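You operate a simulated robot arm through the tools that you are given. There is no shell and no other tool. Be economical: measure what you need, move in short steps, check, and stop when the job is done.

The job below is to be done with a simulated robot arm. You get a single attempt, and the scene is never put back.

## Task
Blow out the oiler's motor and lay it in the rack's empty cradle.
Fine: press the oiler button once, for one AIR cycle; end with the lever on CLOSED and the hood closed.

Only the result counts: the job must be done as asked and must still hold three seconds after the hand-in. Knocking over, shifting, dropping, spilling or breaking anything else fails it.

## Robot
A 7-joint arm with a two-finger parallel gripper, fixed in place. Base frame: the origin is at the foot of the arm, x ahead of it, y to its left, z up; the work surface is at about z = 0.02. Lengths are in m, angles in rad, forces in N, time in s.
With the tool pointing down near the work surface it reaches from about 0.22 to 0.62 m from the base axis. Its first joint turns from -1.152 to 1.152 rad. Payload 2.6 kg.
The tool frame sits at the grasp point between the pads (the TCP): z along the fingers, y along the line on which they close. The tips reach 0.03 m beyond it. The gripper opens to 0.094 m. The fingers are 0.028 m wide and 0.01 m thick; the gripper's body (0.05 by 0.096 m) begins 0.055 m behind the TCP.
Orientation is told as [roll, pitch, yaw] about the base's x, y, z axes, in that order, counted from this pose: with the fingers straight down and closing along the base's y, the tool's x points along the base's -x, its y along +y and its z along -z.

## Interface
- The arm moves only by the tool play_rows. Its argument "increments" is text: rows parted by semicolons, each of 6 numbers parted by spaces: the shift along the base's x, y, z in mm, then the turn, a rotation vector about the base's x, y, z in rad. In form: tx ty tz rx ry rz; .... A call has 1 to 8 rows; each row shifts and turns the commanded pose from where the row before left it. "claw" is the closure in counts, from 0 (fully open) to 255 (shut), set as the call begins (left out, the last holds). Rows are played at 5 a second. More than 0.05 m and 0.15 rad between two rows, or a gripper value outside its range, and nothing of the call is played. A pose out of reach is approached as far as the arm can. The call stops where the force on the tool passes 40 N (or 10 N more than at its start, if that is more) or the arm is blocked; 0.2 s more then pass. The fingers move at their own pace (about 0.072 m/s each) and stop on an object; they squeeze with about 24 N. The grip force told is the motor's: it shows also when the fingers shut on nothing. Time passes only in rows, and 0.2 s behind the last, so rows that do not move let the fingers close. It gives the time, the measured TCP pose, the force on the tool (base axes), the opening and the grip force at its end, in the units of the frame above (readings bear some noise), with the torque about the TCP (base axes, N m) and any sound that the robot's microphone picked up.
- Cameras (640 x 400 px; columns grow to the right, rows downward): "scene" is fixed at [0.0319, 0.438, 0.5459]; the picture's right is [-0.82, -0.57, 0.00], its down [-0.41, 0.59, -0.70] and it looks along [0.40, -0.58, -0.71] (base axes); focal length 214 px, centre (320, 200). "wrist" rides on the gripper at [0.076, 0.014, -0.103] in the tool frame; the picture's right is [-0.18, 0.98, 0.00], its down [-0.75, -0.14, -0.64] and it looks along [-0.63, -0.12, 0.77] (tool axes); focal length 243 px, centre (320, 200). There is no depth. A picture from a camera that has moved, and an enlarged one, comes with that camera's place and axes in the base frame and with its lens. The place of the scene camera against the robot may be out by one fixed shift of up to 0.012 m in any direction.
- snapshot(camera): a new picture of that camera. No time passes.
- enlarge(camera, box): a new picture of the part [left, top, right, bottom] of that camera's present view, enlarged. No time passes.
- hand_in(): hands the job in; it is judged then, once.

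Go step by step. Nothing tells you positions but the pictures and the camera data: compare them with the known pose of the tool, close in by small moves and look again before you grip or let go. The budget is 120 turns and 84 pictures, counting those below and the enlarged ones. Unless the task says otherwise, let go and move clear before handing in, and close with one line.

The tools are called after "Emit:" as a command line: name --argument value ..., lists and objects as JSON in quotes. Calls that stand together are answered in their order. play_rows: Moves the arm, as the interface text tells. Its arguments: {"type":"object","properties":{"increments":{"type":"string"},"claw":{"type":"number"}},"required":["increments"]} The other tools are called the same way: snapshot (camera) takes a picture; enlarge (camera, box) takes an enlarged picture of a part of a camera's view; hand_in () hands the job in.

At the start:

```text
t: 0.0
ee_pos: [0.3445, -0.0717, 0.3019]
tcp_rot: [0.001, 0.0, 0.0]
force: [0.1, 0.3, 0.8]
moment: [0.03, -0.01, 0.01]
width: 0.0939
grasp_force: 0.0
```

scene: 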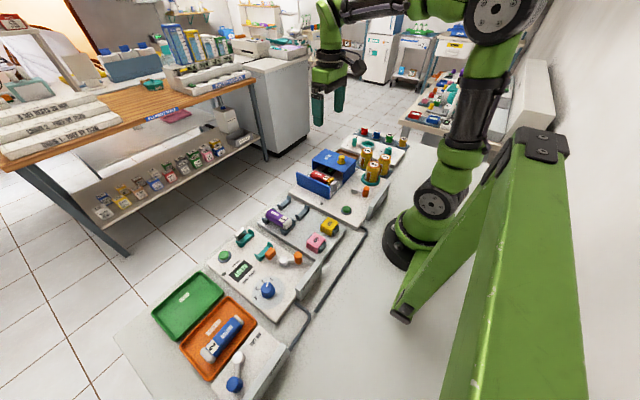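
wrist: 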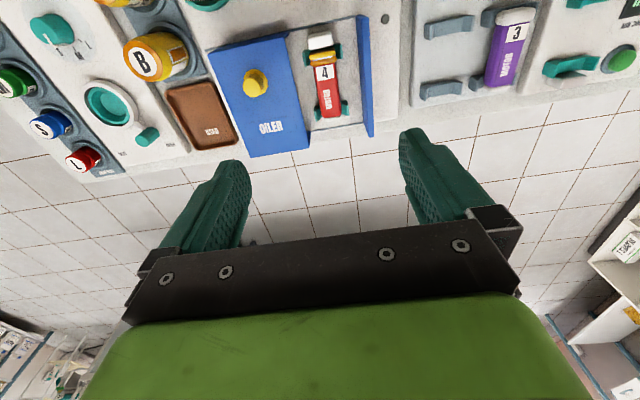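

I see a row of stations: a rack, the oiler with a blue hood, and a motor numbered 4 in it. I'll enlarge both views to read the labels and controls.

Emit:
enlarge --camera "scene" --box '[270, 120, 430, 220]'

Emit:
enlarge --camera "scene" --box '[190, 180, 350, 300]'

Emit:
enlarge --camera "wrist" --box '[200, 0, 640, 170]'

Emit:
enlarge --camera "wrist" --box '[0, 0, 250, 180]'

```text
4.00 times, centred on (350, 170) of scene
camera zoom: at [0.0319, 0.438, 0.5459], right [-0.82, -0.57, 0.0], down [-0.41, 0.59, -0.7], along [0.4, -0.58, -0.71], focal length 858 px, centre (200, 320)
```

zoom: 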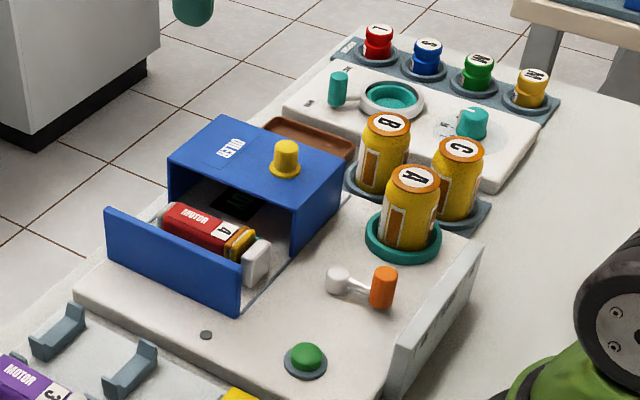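

```text
3.33 times, centred on (270, 240) of scene
camera zoom: at [0.0319, 0.438, 0.5459], right [-0.82, -0.57, 0.0], down [-0.41, 0.59, -0.7], along [0.4, -0.58, -0.71], focal length 715 px, centre (487, 67)
```

zoom: 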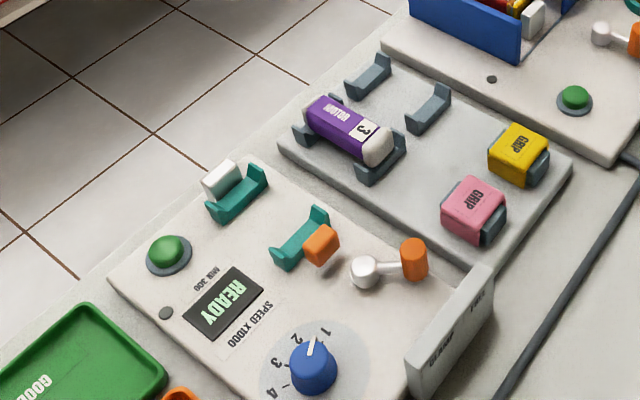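

```text
1.45 times, centred on (420, 85) of wrist
camera zoom: at [0.2692, -0.0579, 0.4044], right [0.18, 0.98, 0.0], down [0.75, -0.14, 0.64], along [0.63, -0.12, -0.77], focal length 353 px, centre (174, 367)
```

zoom: 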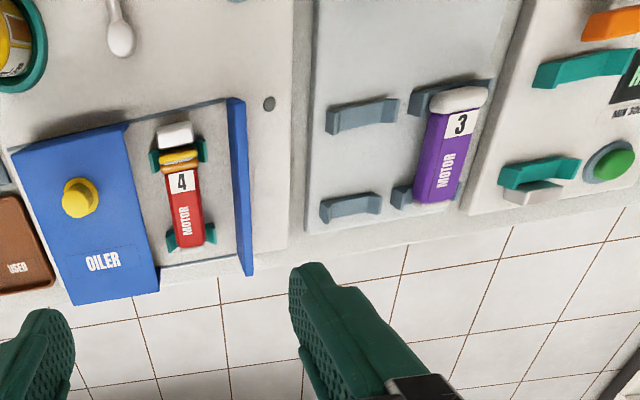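

```text
2.22 times, centred on (125, 90) of wrist
camera zoom: at [0.2692, -0.0579, 0.4044], right [0.18, 0.98, 0.0], down [0.75, -0.14, 0.64], along [0.63, -0.12, -0.77], focal length 539 px, centre (753, 444)
```

zoom: 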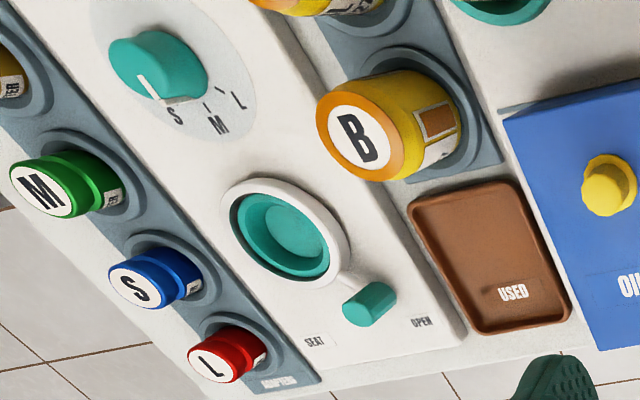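

The oiler is just below the tool; its button and lever lie nearer the base. I'll tilt the hand so the wrist camera looks straight down and read the labels.

Emit:
play_rows --increments "-10 0 0 0 0.14 0; -10 0 0 0 0.14 0; -10 0 0 0 0.14 0; -10 0 0 0 0.14 0; 0 0 0 0 0 0"

Emit:
snapshot --camera "wrist"

```text
t: 1.2
ee_pos: [0.3041, -0.072, 0.3017]
tcp_rot: [0.0, 0.559, 0.001]
force: [-0.4, -0.5, 0.5]
moment: [0.0, 0.02, 0.03]
width: 0.0938
grasp_force: 0.1
```

```text
77 pictures are left
camera wrist: at [0.2955, -0.0574, 0.4292], right [0.16, 0.98, -0.1], down [0.98, -0.14, 0.14], along [0.13, -0.12, -0.98], focal length 243 px, centre (320, 200)
```

wrist: 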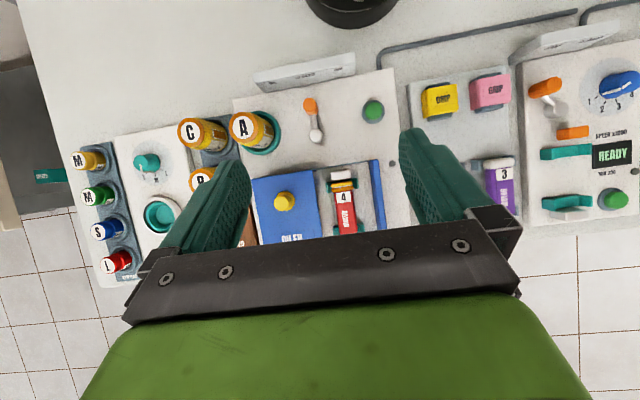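

The camera now looks nearly straight down. I'll enlarge the oiler's controls and the can labels.

Emit:
enlarge --camera "wrist" --box '[230, 40, 410, 150]'

Emit:
enlarge --camera "scene" --box '[340, 140, 400, 225]'

Emit:
enlarge --camera "wrist" --box '[160, 100, 420, 260]'

```text
3.56 times, centred on (320, 95) of wrist
camera zoom: at [0.2955, -0.0574, 0.4292], right [0.16, 0.98, -0.1], down [0.98, -0.14, 0.14], along [0.13, -0.12, -0.98], focal length 863 px, centre (320, 573)
```

zoom: 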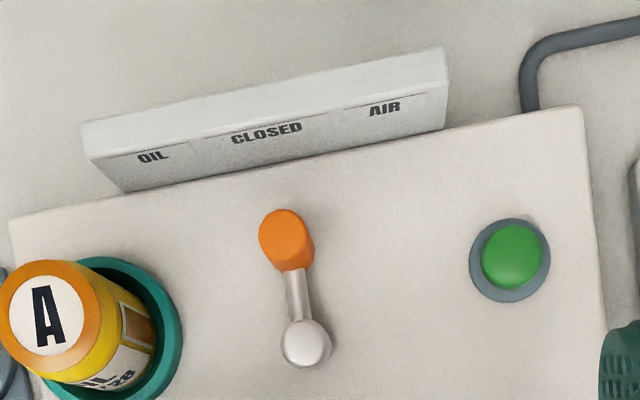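

```text
4.71 times, centred on (370, 182) of scene
camera zoom: at [0.0319, 0.438, 0.5459], right [-0.82, -0.57, 0.0], down [-0.41, 0.59, -0.7], along [0.4, -0.58, -0.71], focal length 1009 px, centre (85, 282)
```

zoom: 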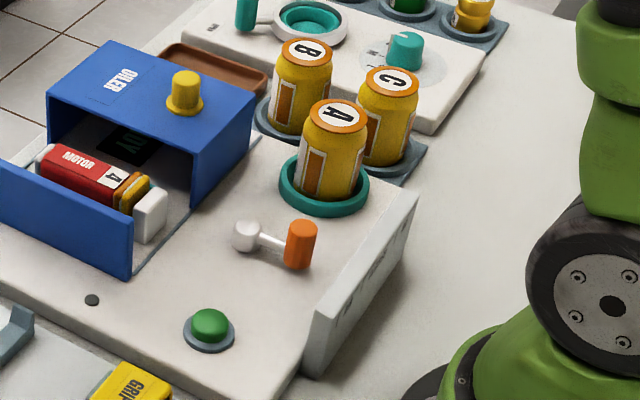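

```text
2.46 times, centred on (290, 180) of wrist
camera zoom: at [0.2955, -0.0574, 0.4292], right [0.16, 0.98, -0.1], down [0.98, -0.14, 0.14], along [0.13, -0.12, -0.98], focal length 597 px, centre (394, 249)
```

zoom: 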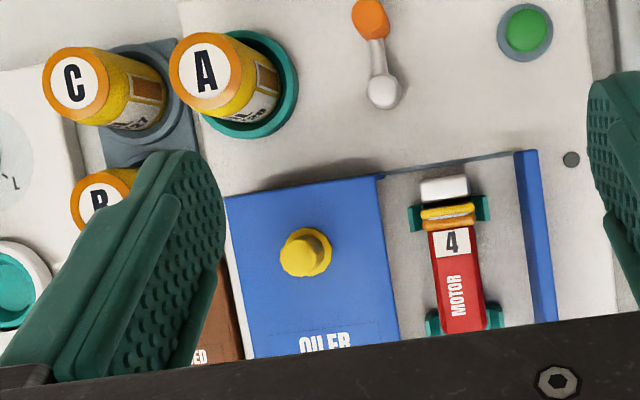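

The lever is on CLOSED, with OIL on its −y side and AIR on its +y side. The hood is open, and its yellow knob is at about (0.332, -0.140, 0.11). I'll straighten the tool and move above the knob.

Emit:
play_rows --increments "7 -17 0 0 -0.14 0; 7 -17 -20 0 -0.14 0; 7 -17 -30 0 -0.14 0; 7 -17 -30 0 -0.14 0; 0 0 -22 0 0 0; 0 0 0 0 0 0"

Emit:
snapshot --camera "wrist"

Emit:
snapshot --camera "scene"

```text
t: 2.6
ee_pos: [0.3342, -0.1406, 0.1975]
tcp_rot: [0.0, 0.0, -0.001]
force: [-0.3, -0.4, 0.4]
moment: [0.01, 0.02, -0.03]
width: 0.0942
grasp_force: 0.1
```

```text
73 pictures are left
camera wrist: at [0.2584, -0.1267, 0.3005], right [0.19, 0.98, 0.0], down [0.75, -0.14, 0.64], along [0.63, -0.12, -0.77], focal length 243 px, centre (320, 200)
```

wrist: 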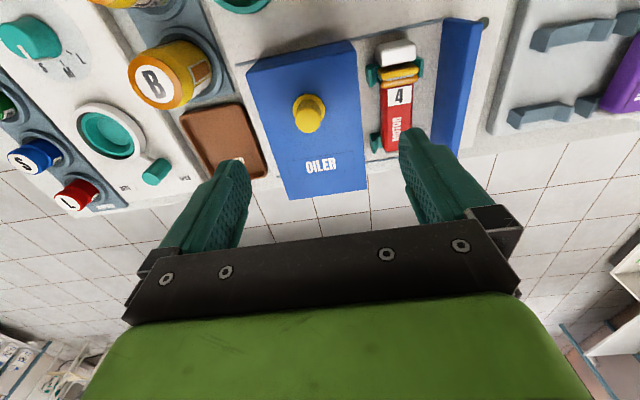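

```text
72 pictures are left
```

scene: 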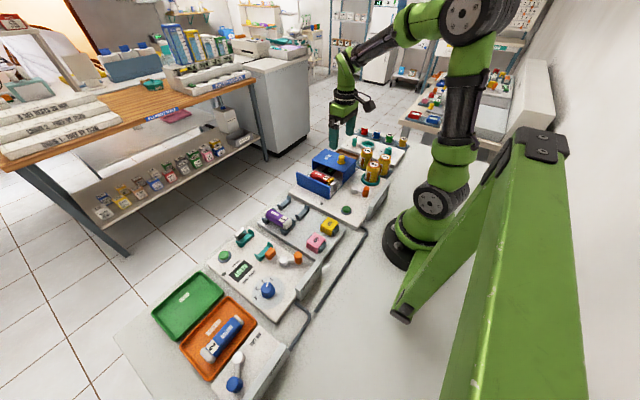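

The tool is above the hood. I'll enlarge the knob to refine its position.

Emit:
enlarge --camera "wrist" --box '[230, 10, 510, 185]'

Emit:
enlarge --camera "scene" --box '[290, 85, 390, 220]'

```text
2.29 times, centred on (370, 98) of wrist
camera zoom: at [0.2584, -0.1267, 0.3005], right [0.19, 0.98, 0.0], down [0.75, -0.14, 0.64], along [0.63, -0.12, -0.77], focal length 555 px, centre (206, 434)
```

zoom: 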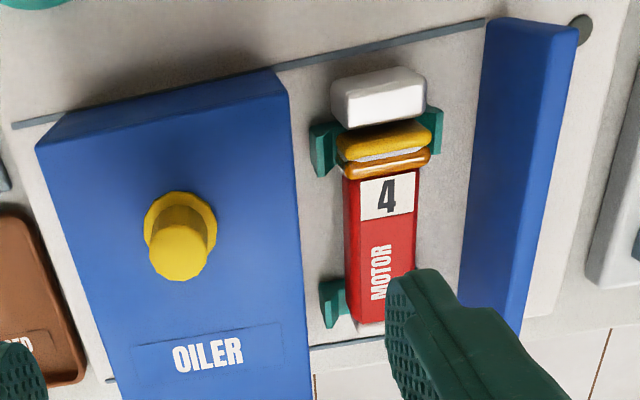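

```text
2.96 times, centred on (340, 152) of scene
camera zoom: at [0.0319, 0.438, 0.5459], right [-0.82, -0.57, 0.0], down [-0.41, 0.59, -0.7], along [0.4, -0.58, -0.71], focal length 636 px, centre (261, 341)
```

zoom: 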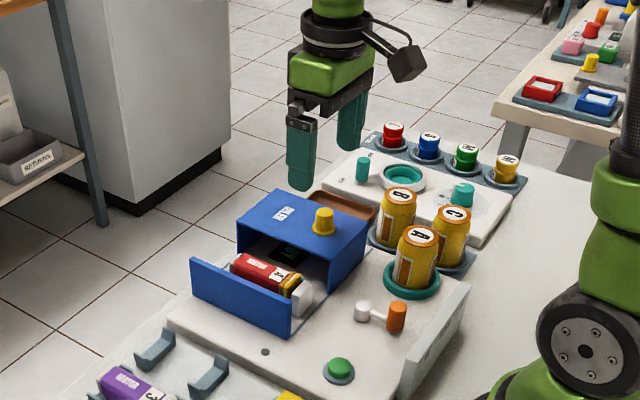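

The knob top is at about (0.333, -0.148, 0.108). I'll descend partway and look again.

Emit:
play_rows --increments "0 -7 -30 0 0 0; 0 0 -28 0 0 0; 0 0 0 0 0 0"

Emit:
snapshot --camera "wrist"

Emit:
enlarge --camera "scene" --box '[290, 110, 390, 210]'

```text
t: 3.4
ee_pos: [0.3338, -0.1472, 0.1412]
tcp_rot: [0.0, 0.0, -0.001]
force: [0.8, 0.0, 0.1]
moment: [0.0, 0.01, 0.04]
width: 0.0942
grasp_force: 0.1
```

```text
69 pictures are left
camera wrist: at [0.2583, -0.134, 0.2432], right [0.18, 0.98, 0.0], down [0.75, -0.14, 0.64], along [0.63, -0.12, -0.77], focal length 243 px, centre (320, 200)
```

wrist: 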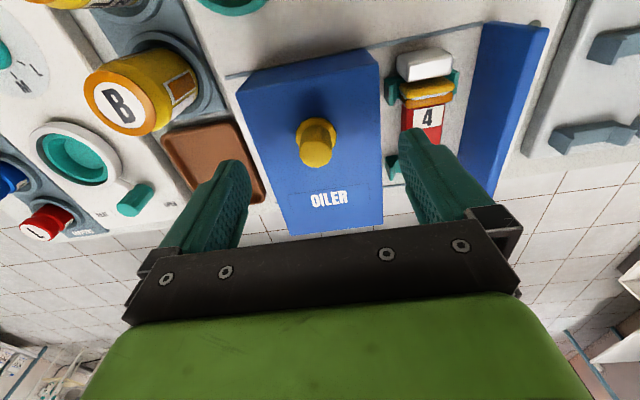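

```text
4.00 times, centred on (340, 160) of scene
camera zoom: at [0.0319, 0.438, 0.5459], right [-0.82, -0.57, 0.0], down [-0.41, 0.59, -0.7], along [0.4, -0.58, -0.71], focal length 858 px, centre (240, 360)
```

zoom: 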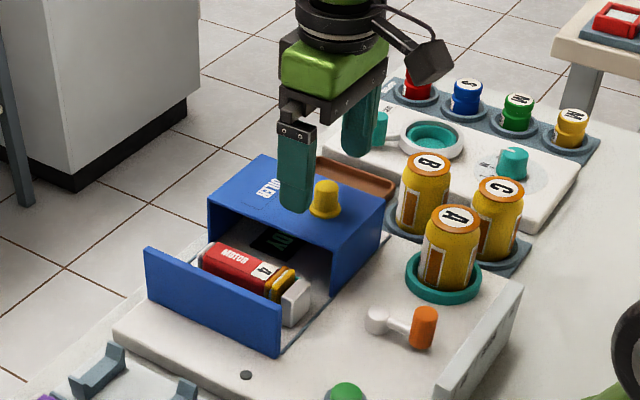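

The knob is centred between the fingers. I'll descend around it with the tips just above the hood top, and close.

Emit:
play_rows --increments "-2 -2 -10 0 0 0; 0 0 -10 0 0 0; 0 0 0 0 0 0"

Emit:
play_rows --increments "0 0 0 0 0 0; 0 0 0 0 0 0; 0 0 0 0 0 0; 0 0 0 0 0 0" --claw 255

Emit:
snapshot --camera "wrist"

```text
t: 4.2
ee_pos: [0.3309, -0.1496, 0.1203]
tcp_rot: [0.001, -0.001, 0.0]
force: [-0.3, 0.8, 0.5]
moment: [-0.02, 0.01, 0.04]
width: 0.0937
grasp_force: 0.1
```

```text
t: 5.2
ee_pos: [0.3299, -0.1488, 0.1217]
tcp_rot: [-0.001, -0.001, -0.001]
force: [0.7, 1.1, -0.2]
moment: [-0.26, 0.03, -0.03]
width: 0.0213
grasp_force: 44.9
```

```text
67 pictures are left
camera wrist: at [0.2551, -0.1352, 0.2242], right [0.18, 0.98, 0.0], down [0.75, -0.14, 0.64], along [0.63, -0.12, -0.77], focal length 243 px, centre (320, 200)
```

wrist: 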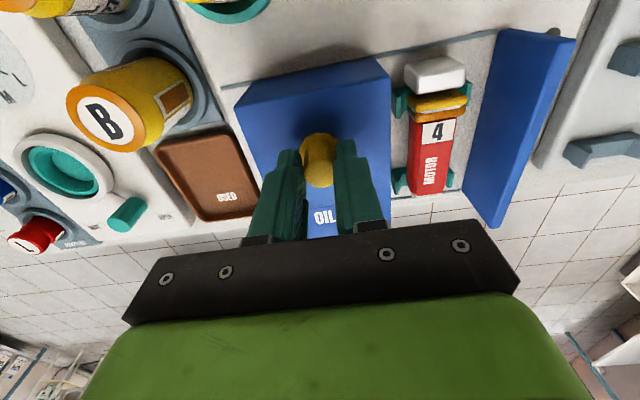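

The knob is held (21 mm wide). I'll drag the hood toward +y in steps and watch the force.

Emit:
play_rows --increments "0 10 0 0 0 0; 0 10 0 0 0 0; 0 10 0 0 0 0"

Emit:
snapshot --camera "wrist"

```text
t: 6.0
ee_pos: [0.3297, -0.1179, 0.1222]
tcp_rot: [0.0, 0.0, -0.003]
force: [-10.2, 0.3, 6.2]
moment: [-0.28, 0.06, -0.08]
width: 0.0211
grasp_force: 44.6
```

```text
66 pictures are left
camera wrist: at [0.2554, -0.1045, 0.2244], right [0.19, 0.98, 0.0], down [0.75, -0.14, 0.64], along [0.63, -0.12, -0.77], focal length 243 px, centre (320, 200)
```

wrist: 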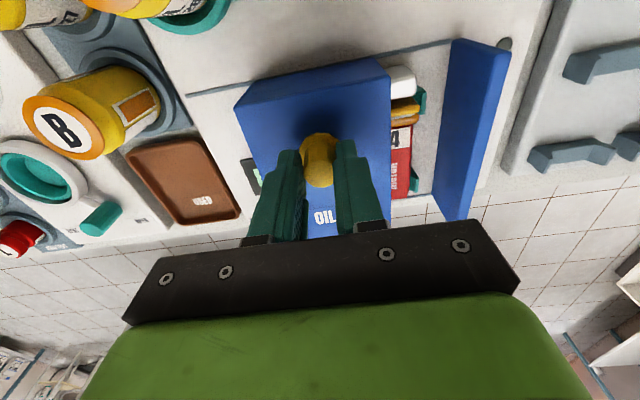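

It slides well, with a slight side force toward −x, so I'll add a small −x trim and continue.

Emit:
play_rows --increments "-2 8 -0.5 0 0 0; -0.6 8 0 0 0 0; -0.6 8 0 0 0 0; -0.5 6 0 0 0 0"

Emit:
snapshot --camera "wrist"

```text
t: 7.0
ee_pos: [0.3297, -0.0878, 0.1218]
tcp_rot: [-0.003, -0.01, 0.004]
force: [33.4, -0.3, -19.5]
moment: [0.31, -0.63, 0.02]
width: 0.0211
grasp_force: 44.3
```

```text
65 pictures are left
camera wrist: at [0.2532, -0.0738, 0.224], right [0.18, 0.98, 0.0], down [0.75, -0.14, 0.65], along [0.64, -0.12, -0.76], focal length 243 px, centre (320, 200)
```

wrist: 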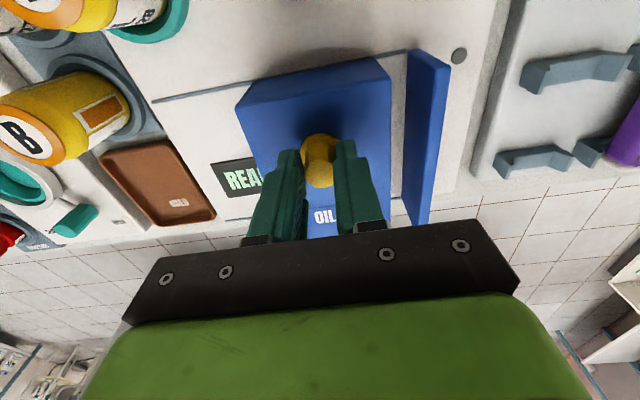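

That was overtrimmed, since the rail runs exactly along y. I'll undo it and go on toward the plate.

Emit:
play_rows --increments "2.9 0 0.3 0 0 0; 0 4 0 0 0 0; 0 4 0 0 0 0; 0 3 0 0 0 0; 0 0 0 0 0 0"

Emit:
snapshot --camera "wrist"

```text
t: 8.2
ee_pos: [0.329, -0.0786, 0.1211]
tcp_rot: [0.0, 0.001, -0.001]
force: [-0.2, 0.1, 18.2]
moment: [-0.27, 0.28, -0.07]
width: 0.0211
grasp_force: 45.7
```

```text
64 pictures are left
camera wrist: at [0.2542, -0.0636, 0.2248], right [0.19, 0.98, 0.0], down [0.75, -0.14, 0.64], along [0.63, -0.12, -0.77], focal length 243 px, centre (320, 200)
```

wrist: 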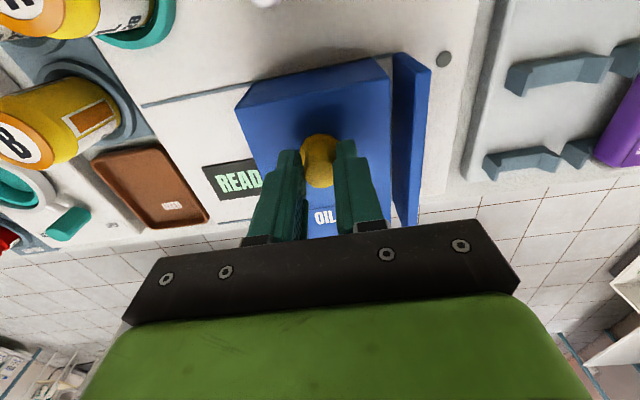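

The display reads READY, with about 1 cm left before the plate. I'll keep pushing until contact.

Emit:
play_rows --increments "0 4 -0.3 0 0 0; 0 3 0 0 0 0; 0 3 0 0 0 0; 0 0 0 0 0 0"

Emit:
snapshot --camera "wrist"

```text
t: 9.2
ee_pos: [0.3304, -0.0668, 0.1219]
tcp_rot: [-0.001, -0.005, 0.0]
force: [-8.7, 1.8, 39.6]
moment: [-0.23, 0.14, -0.01]
width: 0.021
grasp_force: 44.7
```

```text
63 pictures are left
camera wrist: at [0.254, -0.0533, 0.224], right [0.18, 0.98, 0.0], down [0.75, -0.14, 0.64], along [0.63, -0.12, -0.77], focal length 243 px, centre (320, 200)
```

wrist: 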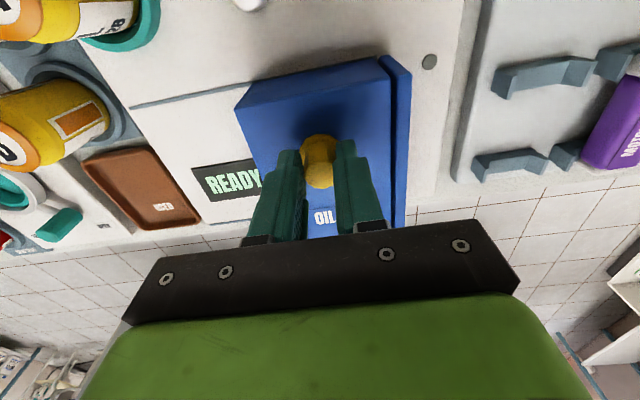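

Nearly closed, but I'm pressing slightly down. I'll raise a little and push the last millimetres.

Emit:
play_rows --increments "0.5 0 1.5 0 0 0; 0 3 0 0 0 0; 0 2 0 0 0 0; 0 0 0 0 0 0"

Emit:
snapshot --camera "wrist"

```text
t: 10.2
ee_pos: [0.3289, -0.0654, 0.1213]
tcp_rot: [0.0, 0.003, -0.001]
force: [13.0, -17.3, -25.0]
moment: [-0.11, -0.27, -0.07]
width: 0.0214
grasp_force: 45.0
```

```text
62 pictures are left
camera wrist: at [0.2546, -0.0502, 0.2242], right [0.19, 0.98, 0.0], down [0.75, -0.14, 0.64], along [0.63, -0.12, -0.77], focal length 243 px, centre (320, 200)
```

wrist: 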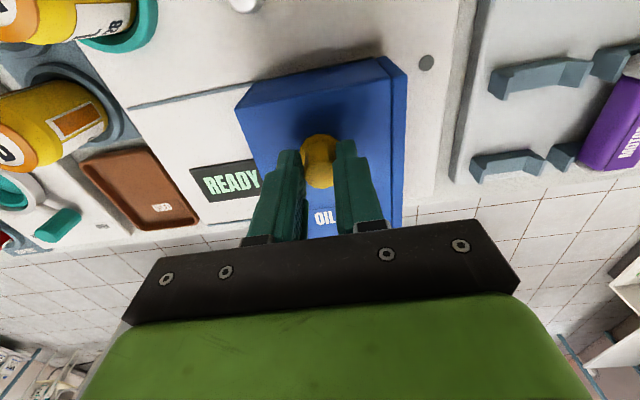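

The hood is closed against the plate. I'll release, lift, and move back with a tilt to measure the lever, button and can A.

Emit:
play_rows --increments "-0.5 -3 0 0 0 0; 0 0 0 0 0 0; 0 0 0 0 0 0; 0 0 0 0 0 0" --claw 120

Emit:
play_rows --increments "0 0 30 0 0 0; -10 0 30 0 0.14 0; -15 0 20 0 0.14 0; -15 0 0 0 0.14 0; -10 0 0 0 0.14 0; 0 0 0 0 0 0"

Emit:
snapshot --camera "wrist"

```text
t: 11.2
ee_pos: [0.331, -0.0653, 0.123]
tcp_rot: [-0.002, 0.0, 0.001]
force: [0.5, 0.8, -0.3]
moment: [0.02, 0.04, 0.0]
width: 0.0496
grasp_force: 0.1
```

```text
t: 12.6
ee_pos: [0.279, -0.0667, 0.2013]
tcp_rot: [-0.001, 0.56, 0.0]
force: [-0.6, 1.0, 0.3]
moment: [0.02, -0.01, 0.0]
width: 0.0497
grasp_force: 0.0
```

```text
61 pictures are left
camera wrist: at [0.2706, -0.0526, 0.3299], right [0.16, 0.98, -0.1], down [0.98, -0.14, 0.14], along [0.13, -0.12, -0.98], focal length 243 px, centre (320, 200)
```

wrist: 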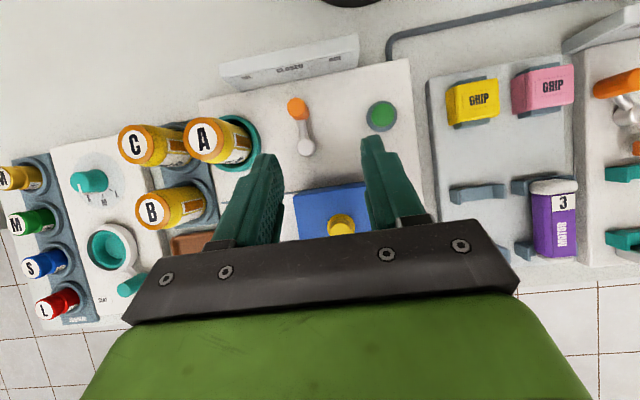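

Emit:
enlarge --camera "wrist" --box '[180, 40, 420, 190]'

Emit:
enlarge --camera "scene" --box '[300, 130, 400, 230]'

```text
2.67 times, centred on (300, 115) of wrist
camera zoom: at [0.2706, -0.0526, 0.3299], right [0.16, 0.98, -0.1], down [0.98, -0.14, 0.14], along [0.13, -0.12, -0.98], focal length 647 px, centre (373, 427)
```

zoom: 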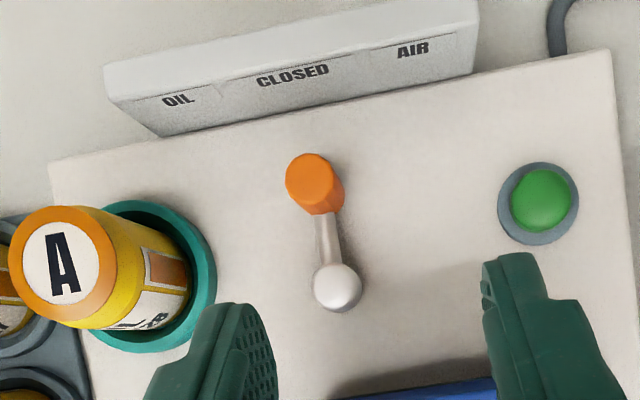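

```text
4.00 times, centred on (350, 180) of scene
camera zoom: at [0.0319, 0.438, 0.5459], right [-0.82, -0.57, 0.0], down [-0.41, 0.59, -0.7], along [0.4, -0.58, -0.71], focal length 858 px, centre (200, 280)
```

zoom: 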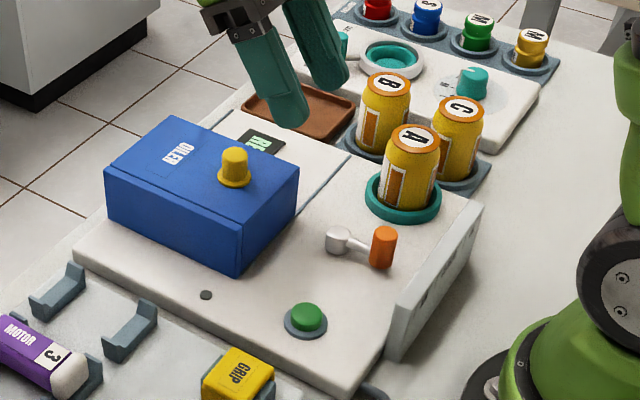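

By triangulation:
- Lever pivot: about (0.245, -0.0925).
- Orange grip top: (0.202, -0.093, 0.067).
- Button: (0.2235, -0.002).
- Can A: about (0.221, -0.19), well clear of the lever.

I'll straighten and hover over the lever grip.

Emit:
play_rows --increments "-20 -7 0 0 -0.14 0; -20 -7 0 0 -0.14 0; -20 -7 0 0 -0.14 0; -17 -5 -20 0 -0.14 0; 0 0 -40 0 0 0; 0 0 0 0 0 0"

Emit:
snapshot --camera "wrist"

Emit:
enlarge --camera "scene" --box '[310, 130, 410, 230]'

```text
t: 14.0
ee_pos: [0.2008, -0.0927, 0.1415]
tcp_rot: [-0.001, 0.001, -0.001]
force: [0.1, -0.1, -0.3]
moment: [0.01, -0.02, 0.0]
width: 0.0495
grasp_force: 0.2
```

```text
58 pictures are left
camera wrist: at [0.1263, -0.0784, 0.2438], right [0.19, 0.98, 0.0], down [0.75, -0.14, 0.64], along [0.63, -0.12, -0.77], focal length 243 px, centre (320, 200)
```

wrist: 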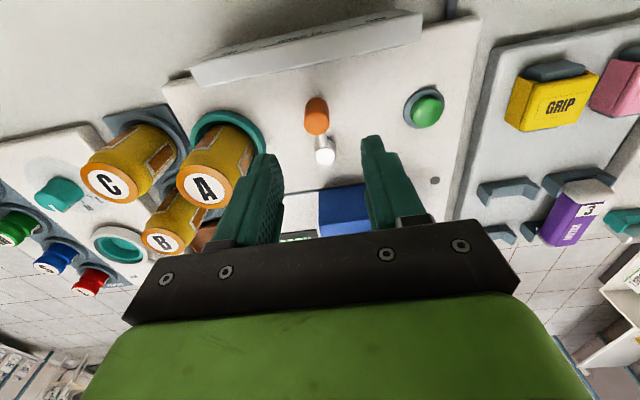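

```text
4.00 times, centred on (360, 180) of scene
camera zoom: at [0.0319, 0.438, 0.5459], right [-0.82, -0.57, 0.0], down [-0.41, 0.59, -0.7], along [0.4, -0.58, -0.71], focal length 858 px, centre (160, 280)
```

zoom: 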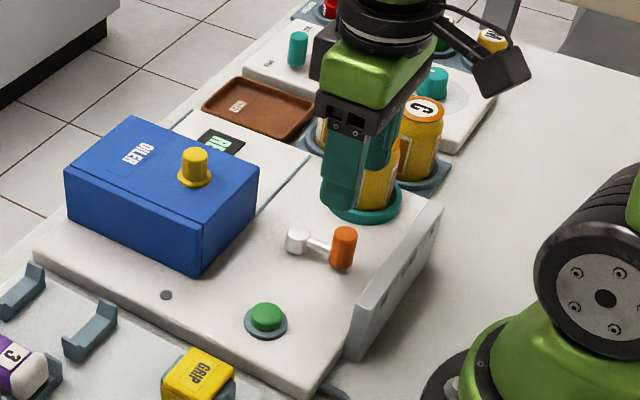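

The tool lines up with the grip. I'll descend around it and close.

Emit:
play_rows --increments "0 -1 -30 0 0 0; 0 0 -20 0 0 0; 0 0 -17 0 0 0; 0 0 0 0 0 0"

Emit:
snapshot --camera "wrist"

Emit:
enlarge --camera "scene" --box '[310, 130, 410, 230]'

```text
t: 15.0
ee_pos: [0.2022, -0.0929, 0.075]
tcp_rot: [0.0, -0.001, -0.001]
force: [-0.7, -0.9, -0.2]
moment: [-0.02, 0.01, -0.02]
width: 0.0497
grasp_force: 0.1
```

```text
56 pictures are left
camera wrist: at [0.1272, -0.0797, 0.1782], right [0.19, 0.98, 0.0], down [0.75, -0.14, 0.64], along [0.63, -0.12, -0.77], focal length 243 px, centre (320, 200)
```

wrist: 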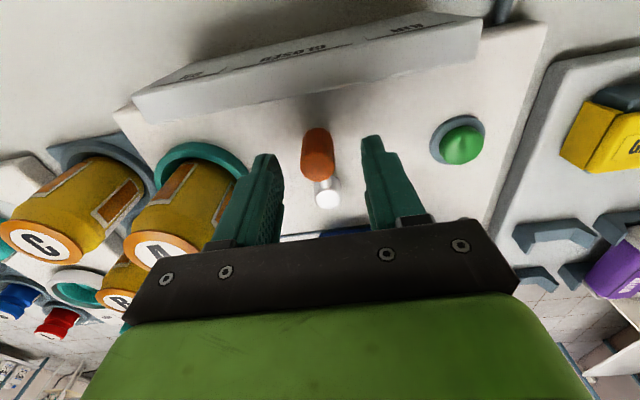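

```text
4.00 times, centred on (360, 180) of scene
camera zoom: at [0.0319, 0.438, 0.5459], right [-0.82, -0.57, 0.0], down [-0.41, 0.59, -0.7], along [0.4, -0.58, -0.71], focal length 858 px, centre (160, 280)
```

zoom: 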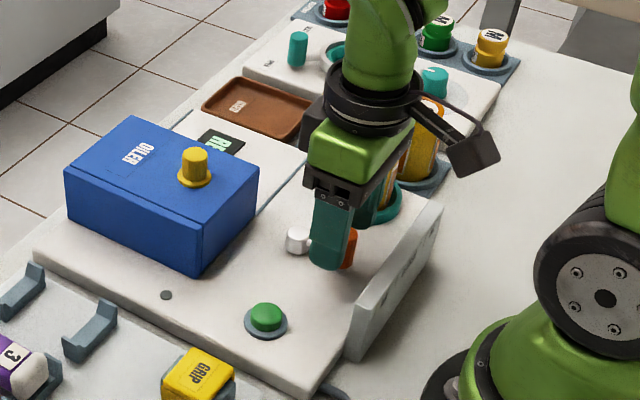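

The grip sits between the fingers, 4–5 mm nearer the base than the TCP. I'll shift −4 mm and close.

Emit:
play_rows --increments "-4 0 -2 0 0 0; 0 0 0 0 0 0"

Emit:
play_rows --increments "0 0 0 0 0 0; 0 0 0 0 0 0; 0 0 0 0 0 0" --claw 255

Emit:
snapshot --camera "wrist"

```text
t: 15.6
ee_pos: [0.2035, -0.0943, 0.0762]
tcp_rot: [0.0, -0.001, 0.001]
force: [-0.7, -0.1, -1.0]
moment: [-0.01, 0.0, 0.02]
width: 0.0499
grasp_force: 0.1
out of reach, approached as far as the arm can: row 1
```

```text
t: 16.4
ee_pos: [0.2028, -0.0943, 0.0754]
tcp_rot: [0.0, 0.0, 0.001]
force: [-1.6, 0.6, 2.4]
moment: [-0.33, 0.04, 0.06]
width: 0.0201
grasp_force: 45.3
```

```text
54 pictures are left
camera wrist: at [0.1272, -0.0798, 0.1785], right [0.18, 0.98, 0.0], down [0.75, -0.14, 0.64], along [0.63, -0.12, -0.77], focal length 243 px, centre (320, 200)
```

wrist: 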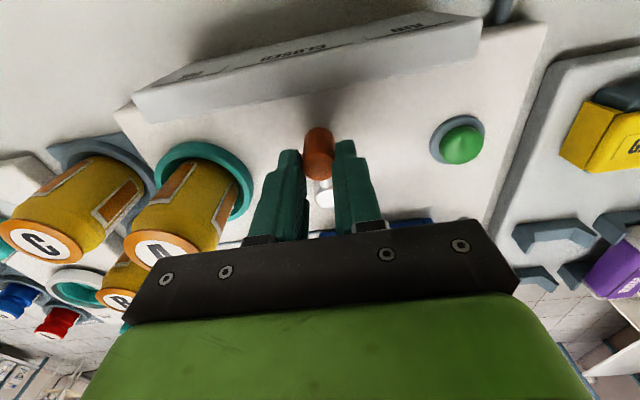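

The lever grip is held (20 mm). I'll swing it along an arc toward AIR (+y), staying within reach.

Emit:
play_rows --increments "4 4 2 0 0 0; 1.5 4 0 0 0 0; 1.5 4 0 0 0 0; 1.5 4 0 0 0 0; 0 0 0 0 0 0"

Emit:
snapshot --camera "wrist"

```text
t: 17.6
ee_pos: [0.2096, -0.0758, 0.0788]
tcp_rot: [0.002, 0.003, 0.0]
force: [-9.9, -4.2, -15.9]
moment: [-0.41, 0.4, -0.31]
width: 0.0202
grasp_force: 44.8
```

```text
53 pictures are left
camera wrist: at [0.1349, -0.0624, 0.1805], right [0.18, 0.98, 0.0], down [0.75, -0.14, 0.64], along [0.63, -0.12, -0.77], focal length 243 px, centre (320, 200)
```

wrist: 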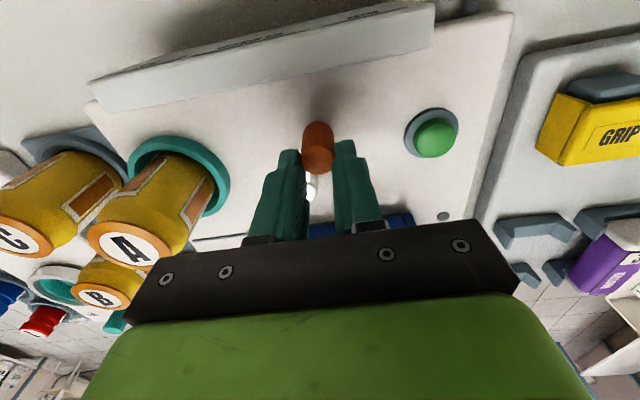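

The lever is turning, now at about 25°. I'll continue to the AIR stop.

Emit:
play_rows --increments "1 3 -2 0 0 0; 2 3 0 0 0 0; 2 3 0 0 0 0; 0 0 0 0 0 0"

Emit:
enlarge --camera "wrist" --box '[80, 0, 520, 240]'

```text
t: 18.6
ee_pos: [0.2171, -0.0694, 0.0765]
tcp_rot: [-0.003, -0.006, 0.0]
force: [-1.9, -3.5, 14.6]
moment: [0.23, 0.05, -0.11]
width: 0.0201
grasp_force: 45.3
```

```text
1.45 times, centred on (300, 120) of wrist
camera zoom: at [0.1412, -0.0545, 0.1784], right [0.18, 0.98, 0.0], down [0.75, -0.14, 0.65], along [0.63, -0.12, -0.76], focal length 353 px, centre (349, 316)
```

zoom: 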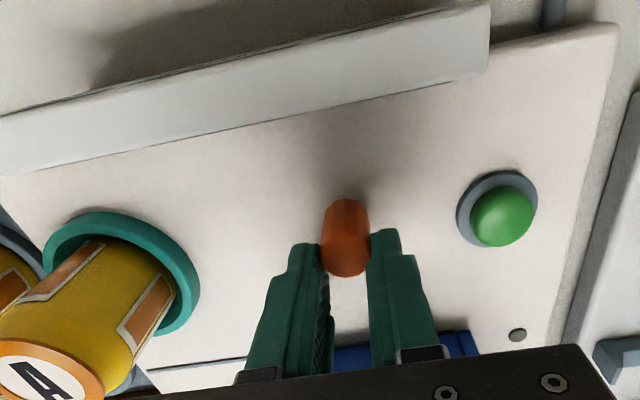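

There's no stop yet at about 35°. I'll go on gently.

Emit:
play_rows --increments "2 3 0.5 0 0 0; 2 3 0 0 0 0; 0 0 0 0 0 0"

Emit:
enlarge --camera "wrist" --box '[80, 0, 520, 240]'

Emit:
enlarge --camera "scene" --box '[300, 140, 400, 230]'

```text
t: 19.4
ee_pos: [0.2199, -0.0643, 0.0765]
tcp_rot: [-0.002, -0.001, 0.0]
force: [7.1, -24.1, -18.1]
moment: [-0.37, 0.1, -0.28]
width: 0.02
grasp_force: 45.1
```

```text
1.45 times, centred on (300, 120) of wrist
camera zoom: at [0.1451, -0.049, 0.1787], right [0.18, 0.98, 0.0], down [0.75, -0.14, 0.64], along [0.63, -0.12, -0.77], focal length 353 px, centre (349, 316)
```

zoom: 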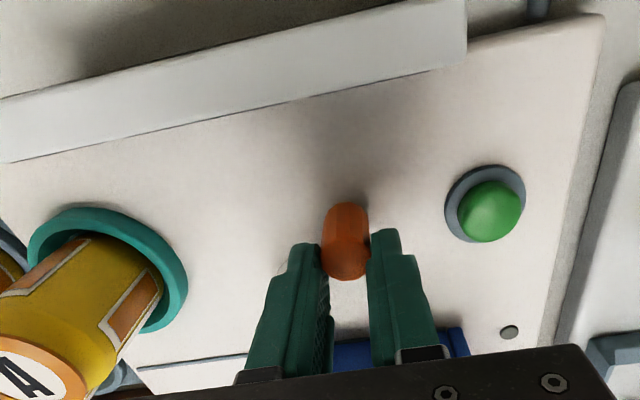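

```text
4.44 times, centred on (350, 185) of scene
camera zoom: at [0.032, 0.4379, 0.5459], right [-0.82, -0.57, 0.0], down [-0.41, 0.59, -0.7], along [0.4, -0.58, -0.71], focal length 953 px, centre (187, 267)
```

zoom: 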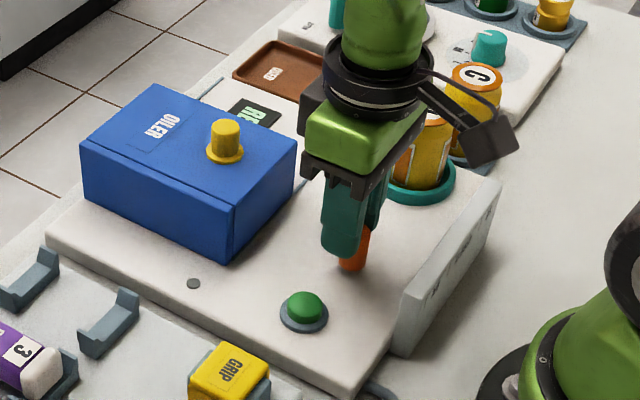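

The stop is reached (24 N against y). I'll release, lift and check the lever.

Emit:
play_rows --increments "0 -2 1 0 0 0; 0 0 0 0 0 0; 0 0 0 0 0 0" --claw 120

Emit:
play_rows --increments "0 0 30 0 0 0; 0 10 30 0 0 0; 3 30 0 0 0 0; 0 22 0 0 0 0; 0 0 0 0 0 0" --claw 255

Emit:
snapshot --camera "wrist"

Emit:
enlarge --camera "scene" --box '[300, 140, 400, 230]'

```text
t: 20.2
ee_pos: [0.2197, -0.0636, 0.0779]
tcp_rot: [0.0, 0.001, 0.0]
force: [0.0, 0.6, 0.1]
moment: [0.01, 0.0, 0.0]
width: 0.0494
grasp_force: 0.1
```

```text
t: 21.4
ee_pos: [0.2227, -0.0007, 0.1381]
tcp_rot: [0.0, -0.001, 0.0]
force: [-0.5, -0.2, -0.4]
moment: [-0.01, -0.01, 0.01]
width: 0.0
grasp_force: 23.8
```

```text
49 pictures are left
camera wrist: at [0.1469, 0.0124, 0.2399], right [0.18, 0.98, 0.0], down [0.75, -0.14, 0.64], along [0.63, -0.12, -0.77], focal length 243 px, centre (320, 200)
```

wrist: 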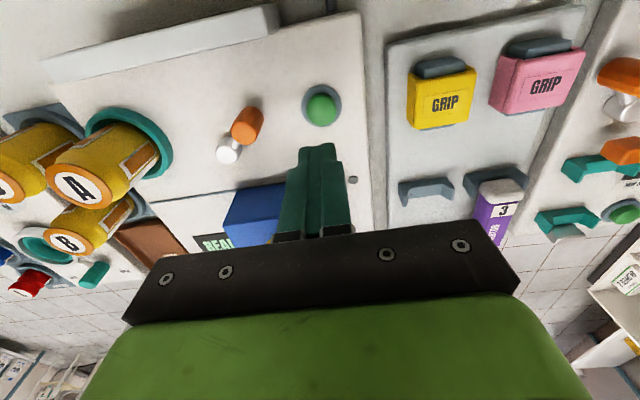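

```text
4.44 times, centred on (350, 185) of scene
camera zoom: at [0.0319, 0.438, 0.5459], right [-0.82, -0.57, 0.0], down [-0.41, 0.59, -0.7], along [0.4, -0.58, -0.71], focal length 953 px, centre (187, 267)
```

zoom: 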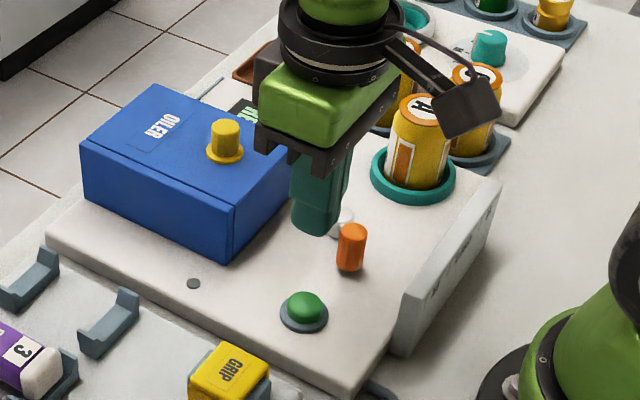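

The lever sits at AIR. I'll lower over the button and check alignment before pressing.

Emit:
play_rows --increments "0 0.5 -30 0 0 0; 0 0 -18 0 0 0; 0 0 0 0 0 0"

Emit:
enlarge --camera "wrist" --box '[220, 60, 420, 240]'

Emit:
enlarge --camera "scene" --box '[310, 170, 380, 230]'

```text
t: 22.2
ee_pos: [0.2229, -0.0027, 0.0896]
tcp_rot: [0.0, 0.001, -0.001]
force: [0.6, 0.0, 0.0]
moment: [-0.01, 0.02, 0.04]
width: 0.0002
grasp_force: 24.1
```

```text
2.22 times, centred on (320, 150) of wrist
camera zoom: at [0.148, 0.012, 0.1915], right [0.18, 0.98, 0.0], down [0.75, -0.14, 0.64], along [0.63, -0.12, -0.77], focal length 539 px, centre (320, 311)
```

zoom: 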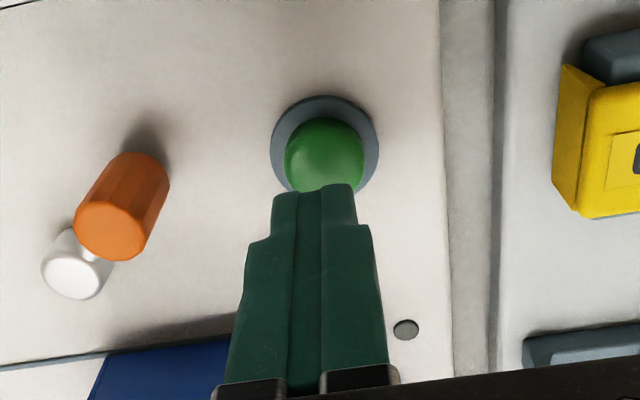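

```text
6.67 times, centred on (345, 200) of scene
camera zoom: at [0.0319, 0.438, 0.5459], right [-0.82, -0.57, 0.0], down [-0.41, 0.59, -0.7], along [0.4, -0.58, -0.71], focal length 1430 px, centre (153, 200)
```

zoom: 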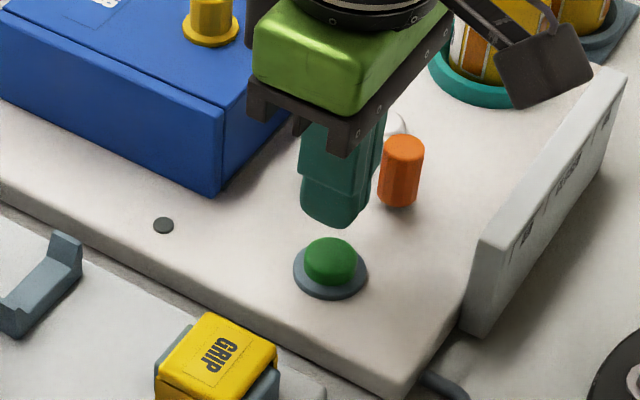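

The button centre is at about x 0.2115, and the 28 mm wide fingertip reaches past it, so a straight press will work. I'll press down slowly.

Emit:
play_rows --increments "0 2.5 -6 0 0 0; 0 0 -3 0 0 0; 0 0 -2 0 0 0; 0 0 -2 0 0 0"

```text
t: 23.2
ee_pos: [0.2234, -0.0001, 0.076]
tcp_rot: [0.0, 0.002, -0.001]
force: [0.7, 0.0, -0.1]
moment: [0.01, 0.03, -0.02]
width: 0.0003
grasp_force: 24.4
```

Emit:
play_rows --increments "0 0 -2 0 0 0; 0 0 -1 0 0 0"

Emit:
enlarge --camera "scene" --box '[310, 170, 380, 230]'

```text
t: 23.8
ee_pos: [0.223, 0.0006, 0.0729]
tcp_rot: [0.001, -0.001, 0.001]
force: [0.2, 0.3, -0.4]
moment: [-0.01, 0.01, 0.0]
width: 0.0
grasp_force: 24.3
```

```text
6.67 times, centred on (345, 200) of scene
camera zoom: at [0.0319, 0.438, 0.5459], right [-0.82, -0.57, 0.0], down [-0.41, 0.59, -0.7], along [0.4, -0.58, -0.71], focal length 1430 px, centre (153, 200)
```

zoom: 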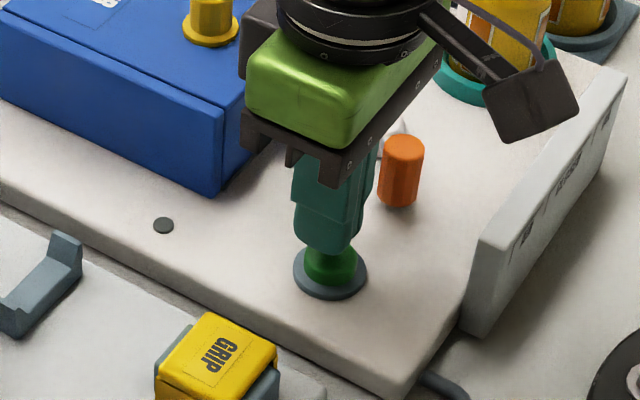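

The tip is right at the top of the button; I'll continue in 1 mm steps.

Emit:
play_rows --increments "0 0 -1 0 0 0; 0 0 -1 0 0 0; 0 0 -1 0 0 0"

```text
t: 24.6
ee_pos: [0.2245, 0.0012, 0.0702]
tcp_rot: [0.0, 0.002, 0.001]
force: [0.2, 0.6, 1.0]
moment: [0.02, 0.02, 0.0]
width: 0.0003
grasp_force: 23.7
```

Emit:
play_rows --increments "0 0 -1 0 0 0; 0 0 -1 0 0 0; 0 0 -1 0 0 0"

Emit:
enlarge --camera "scene" --box '[300, 130, 380, 230]'

```text
t: 25.4
ee_pos: [0.2253, 0.0005, 0.0687]
tcp_rot: [0.001, 0.001, -0.002]
force: [0.7, -0.1, 0.9]
moment: [0.0, 0.0, -0.02]
width: 0.0002
grasp_force: 24.0
```

```text
4.00 times, centred on (340, 180) of scene
camera zoom: at [0.0319, 0.438, 0.5459], right [-0.82, -0.57, 0.0], down [-0.41, 0.59, -0.7], along [0.4, -0.58, -0.71], focal length 858 px, centre (240, 280)
```

zoom: 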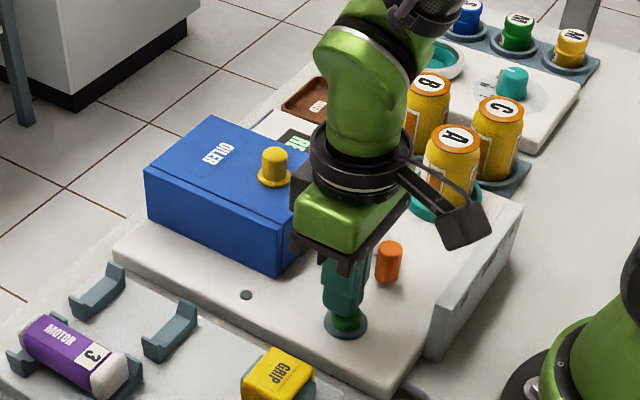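

There's still no reaction, and the reach limit pushes me outward, so the finger may be passing beside the button. I'll lift, tilt the tool to gain reach, and come in over the centre.

Emit:
play_rows --increments "0 0 20 0 0 0; -8 0 2 0 0.14 0; -8 0 0 0 0.14 0; 0 0 0 0 0 0"

Emit:
enlarge --camera "wrist" --box '[220, 60, 420, 240]'

Emit:
enlarge --camera "scene" --box '[310, 170, 380, 230]'

```text
t: 26.4
ee_pos: [0.2071, 0.0015, 0.089]
tcp_rot: [0.001, 0.281, 0.0]
force: [-0.3, -0.6, -1.3]
moment: [0.01, -0.01, 0.05]
width: 0.0
grasp_force: 24.0
```

```text
2.22 times, centred on (320, 150) of wrist
camera zoom: at [0.1629, 0.0152, 0.2096], right [0.18, 0.98, -0.05], down [0.9, -0.14, 0.41], along [0.39, -0.12, -0.91], focal length 539 px, centre (320, 311)
```

zoom: 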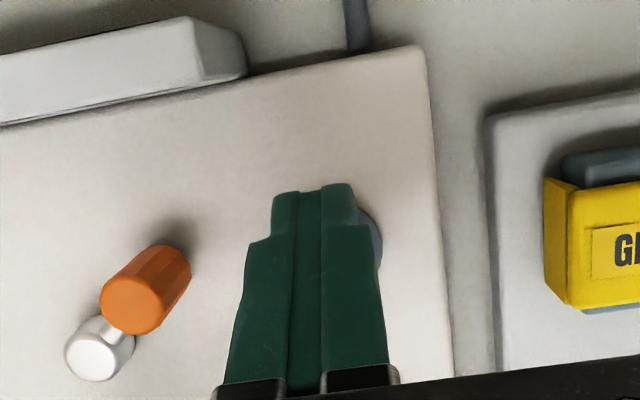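

```text
6.67 times, centred on (345, 200) of scene
camera zoom: at [0.0319, 0.438, 0.5459], right [-0.82, -0.57, 0.0], down [-0.41, 0.59, -0.7], along [0.4, -0.58, -0.71], focal length 1430 px, centre (153, 200)
```

zoom: 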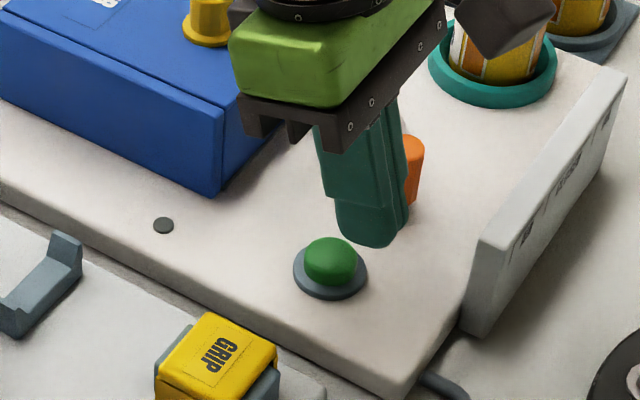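

The tilted fingertip's lower edge now lines up with the button centre. I'll press slowly.

Emit:
play_rows --increments "0 0 -5 0 0 0; 0 0 -3 0 0 0; 0 0 -2 0 0 0; 0 0 -2 0 0 0"

Emit:
enlarge --camera "scene" --box '[310, 170, 380, 230]'

```text
t: 27.4
ee_pos: [0.2068, -0.0002, 0.0783]
tcp_rot: [-0.001, 0.281, 0.0]
force: [0.1, 0.3, -0.3]
moment: [-0.01, 0.0, -0.03]
width: 0.0002
grasp_force: 24.3
```

```text
6.67 times, centred on (345, 200) of scene
camera zoom: at [0.0319, 0.438, 0.5459], right [-0.82, -0.57, 0.0], down [-0.41, 0.59, -0.7], along [0.4, -0.58, -0.71], focal length 1430 px, centre (153, 200)
```

zoom: 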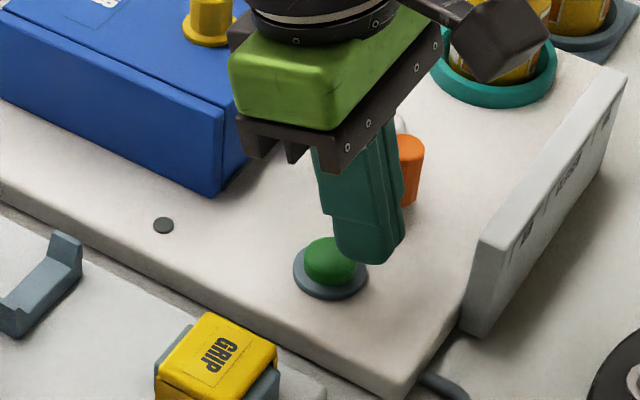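

Close to contact; continuing in 1 mm steps.

Emit:
play_rows --increments "0 0 -1 0 0 0; 0 0 -1 0 0 0; 0 0 -1 0 0 0; 0 0 -1 0 0 0"

Emit:
enlarge --camera "scene" --box '[310, 170, 380, 230]'

```text
t: 28.4
ee_pos: [0.2074, 0.0017, 0.0728]
tcp_rot: [0.0, 0.279, 0.0]
force: [-0.5, -0.2, 0.0]
moment: [-0.02, 0.0, -0.02]
width: 0.0
grasp_force: 23.7
```

```text
6.67 times, centred on (345, 200) of scene
camera zoom: at [0.0319, 0.438, 0.5459], right [-0.82, -0.57, 0.0], down [-0.41, 0.59, -0.7], along [0.4, -0.58, -0.71], focal length 1430 px, centre (153, 200)
```

zoom: 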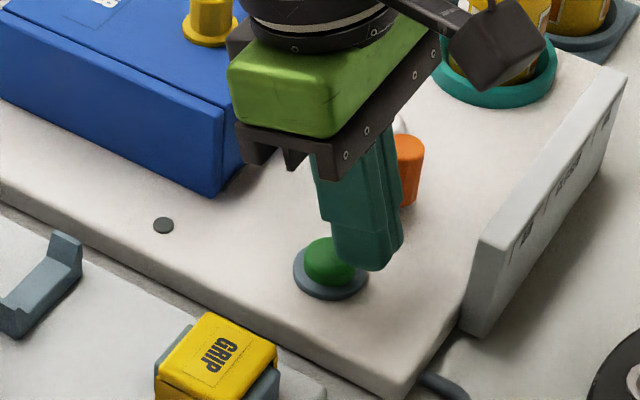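

There's no contact yet at tip height 0.040, so the button top must be lower (about 0.038), which puts its centre near x 0.2155. I'll shift +3 mm and continue down.

Emit:
play_rows --increments "3 0 0 0 0 0; 0 0 -1 0 0 0; 0 0 -1 0 0 0; 0 0 -1 0 0 0"

Emit:
enlarge --camera "scene" --box '[310, 170, 380, 230]'

```text
t: 29.4
ee_pos: [0.209, 0.0003, 0.0708]
tcp_rot: [-0.001, 0.278, -0.002]
force: [0.3, 0.1, 0.1]
moment: [0.01, 0.01, 0.02]
width: 0.0003
grasp_force: 24.3
```

```text
6.67 times, centred on (345, 200) of scene
camera zoom: at [0.0319, 0.438, 0.5459], right [-0.82, -0.57, 0.0], down [-0.41, 0.59, -0.7], along [0.4, -0.58, -0.71], focal length 1430 px, centre (153, 200)
```

zoom: 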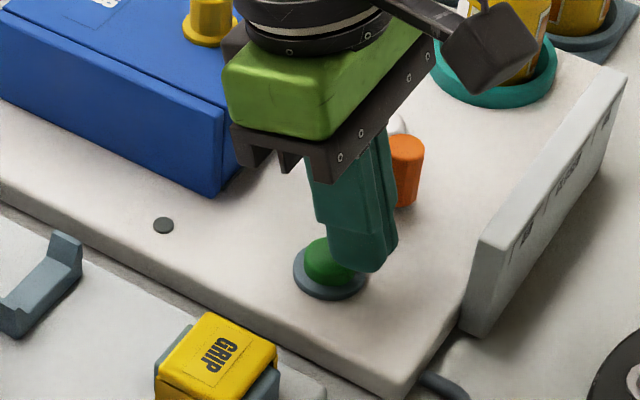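

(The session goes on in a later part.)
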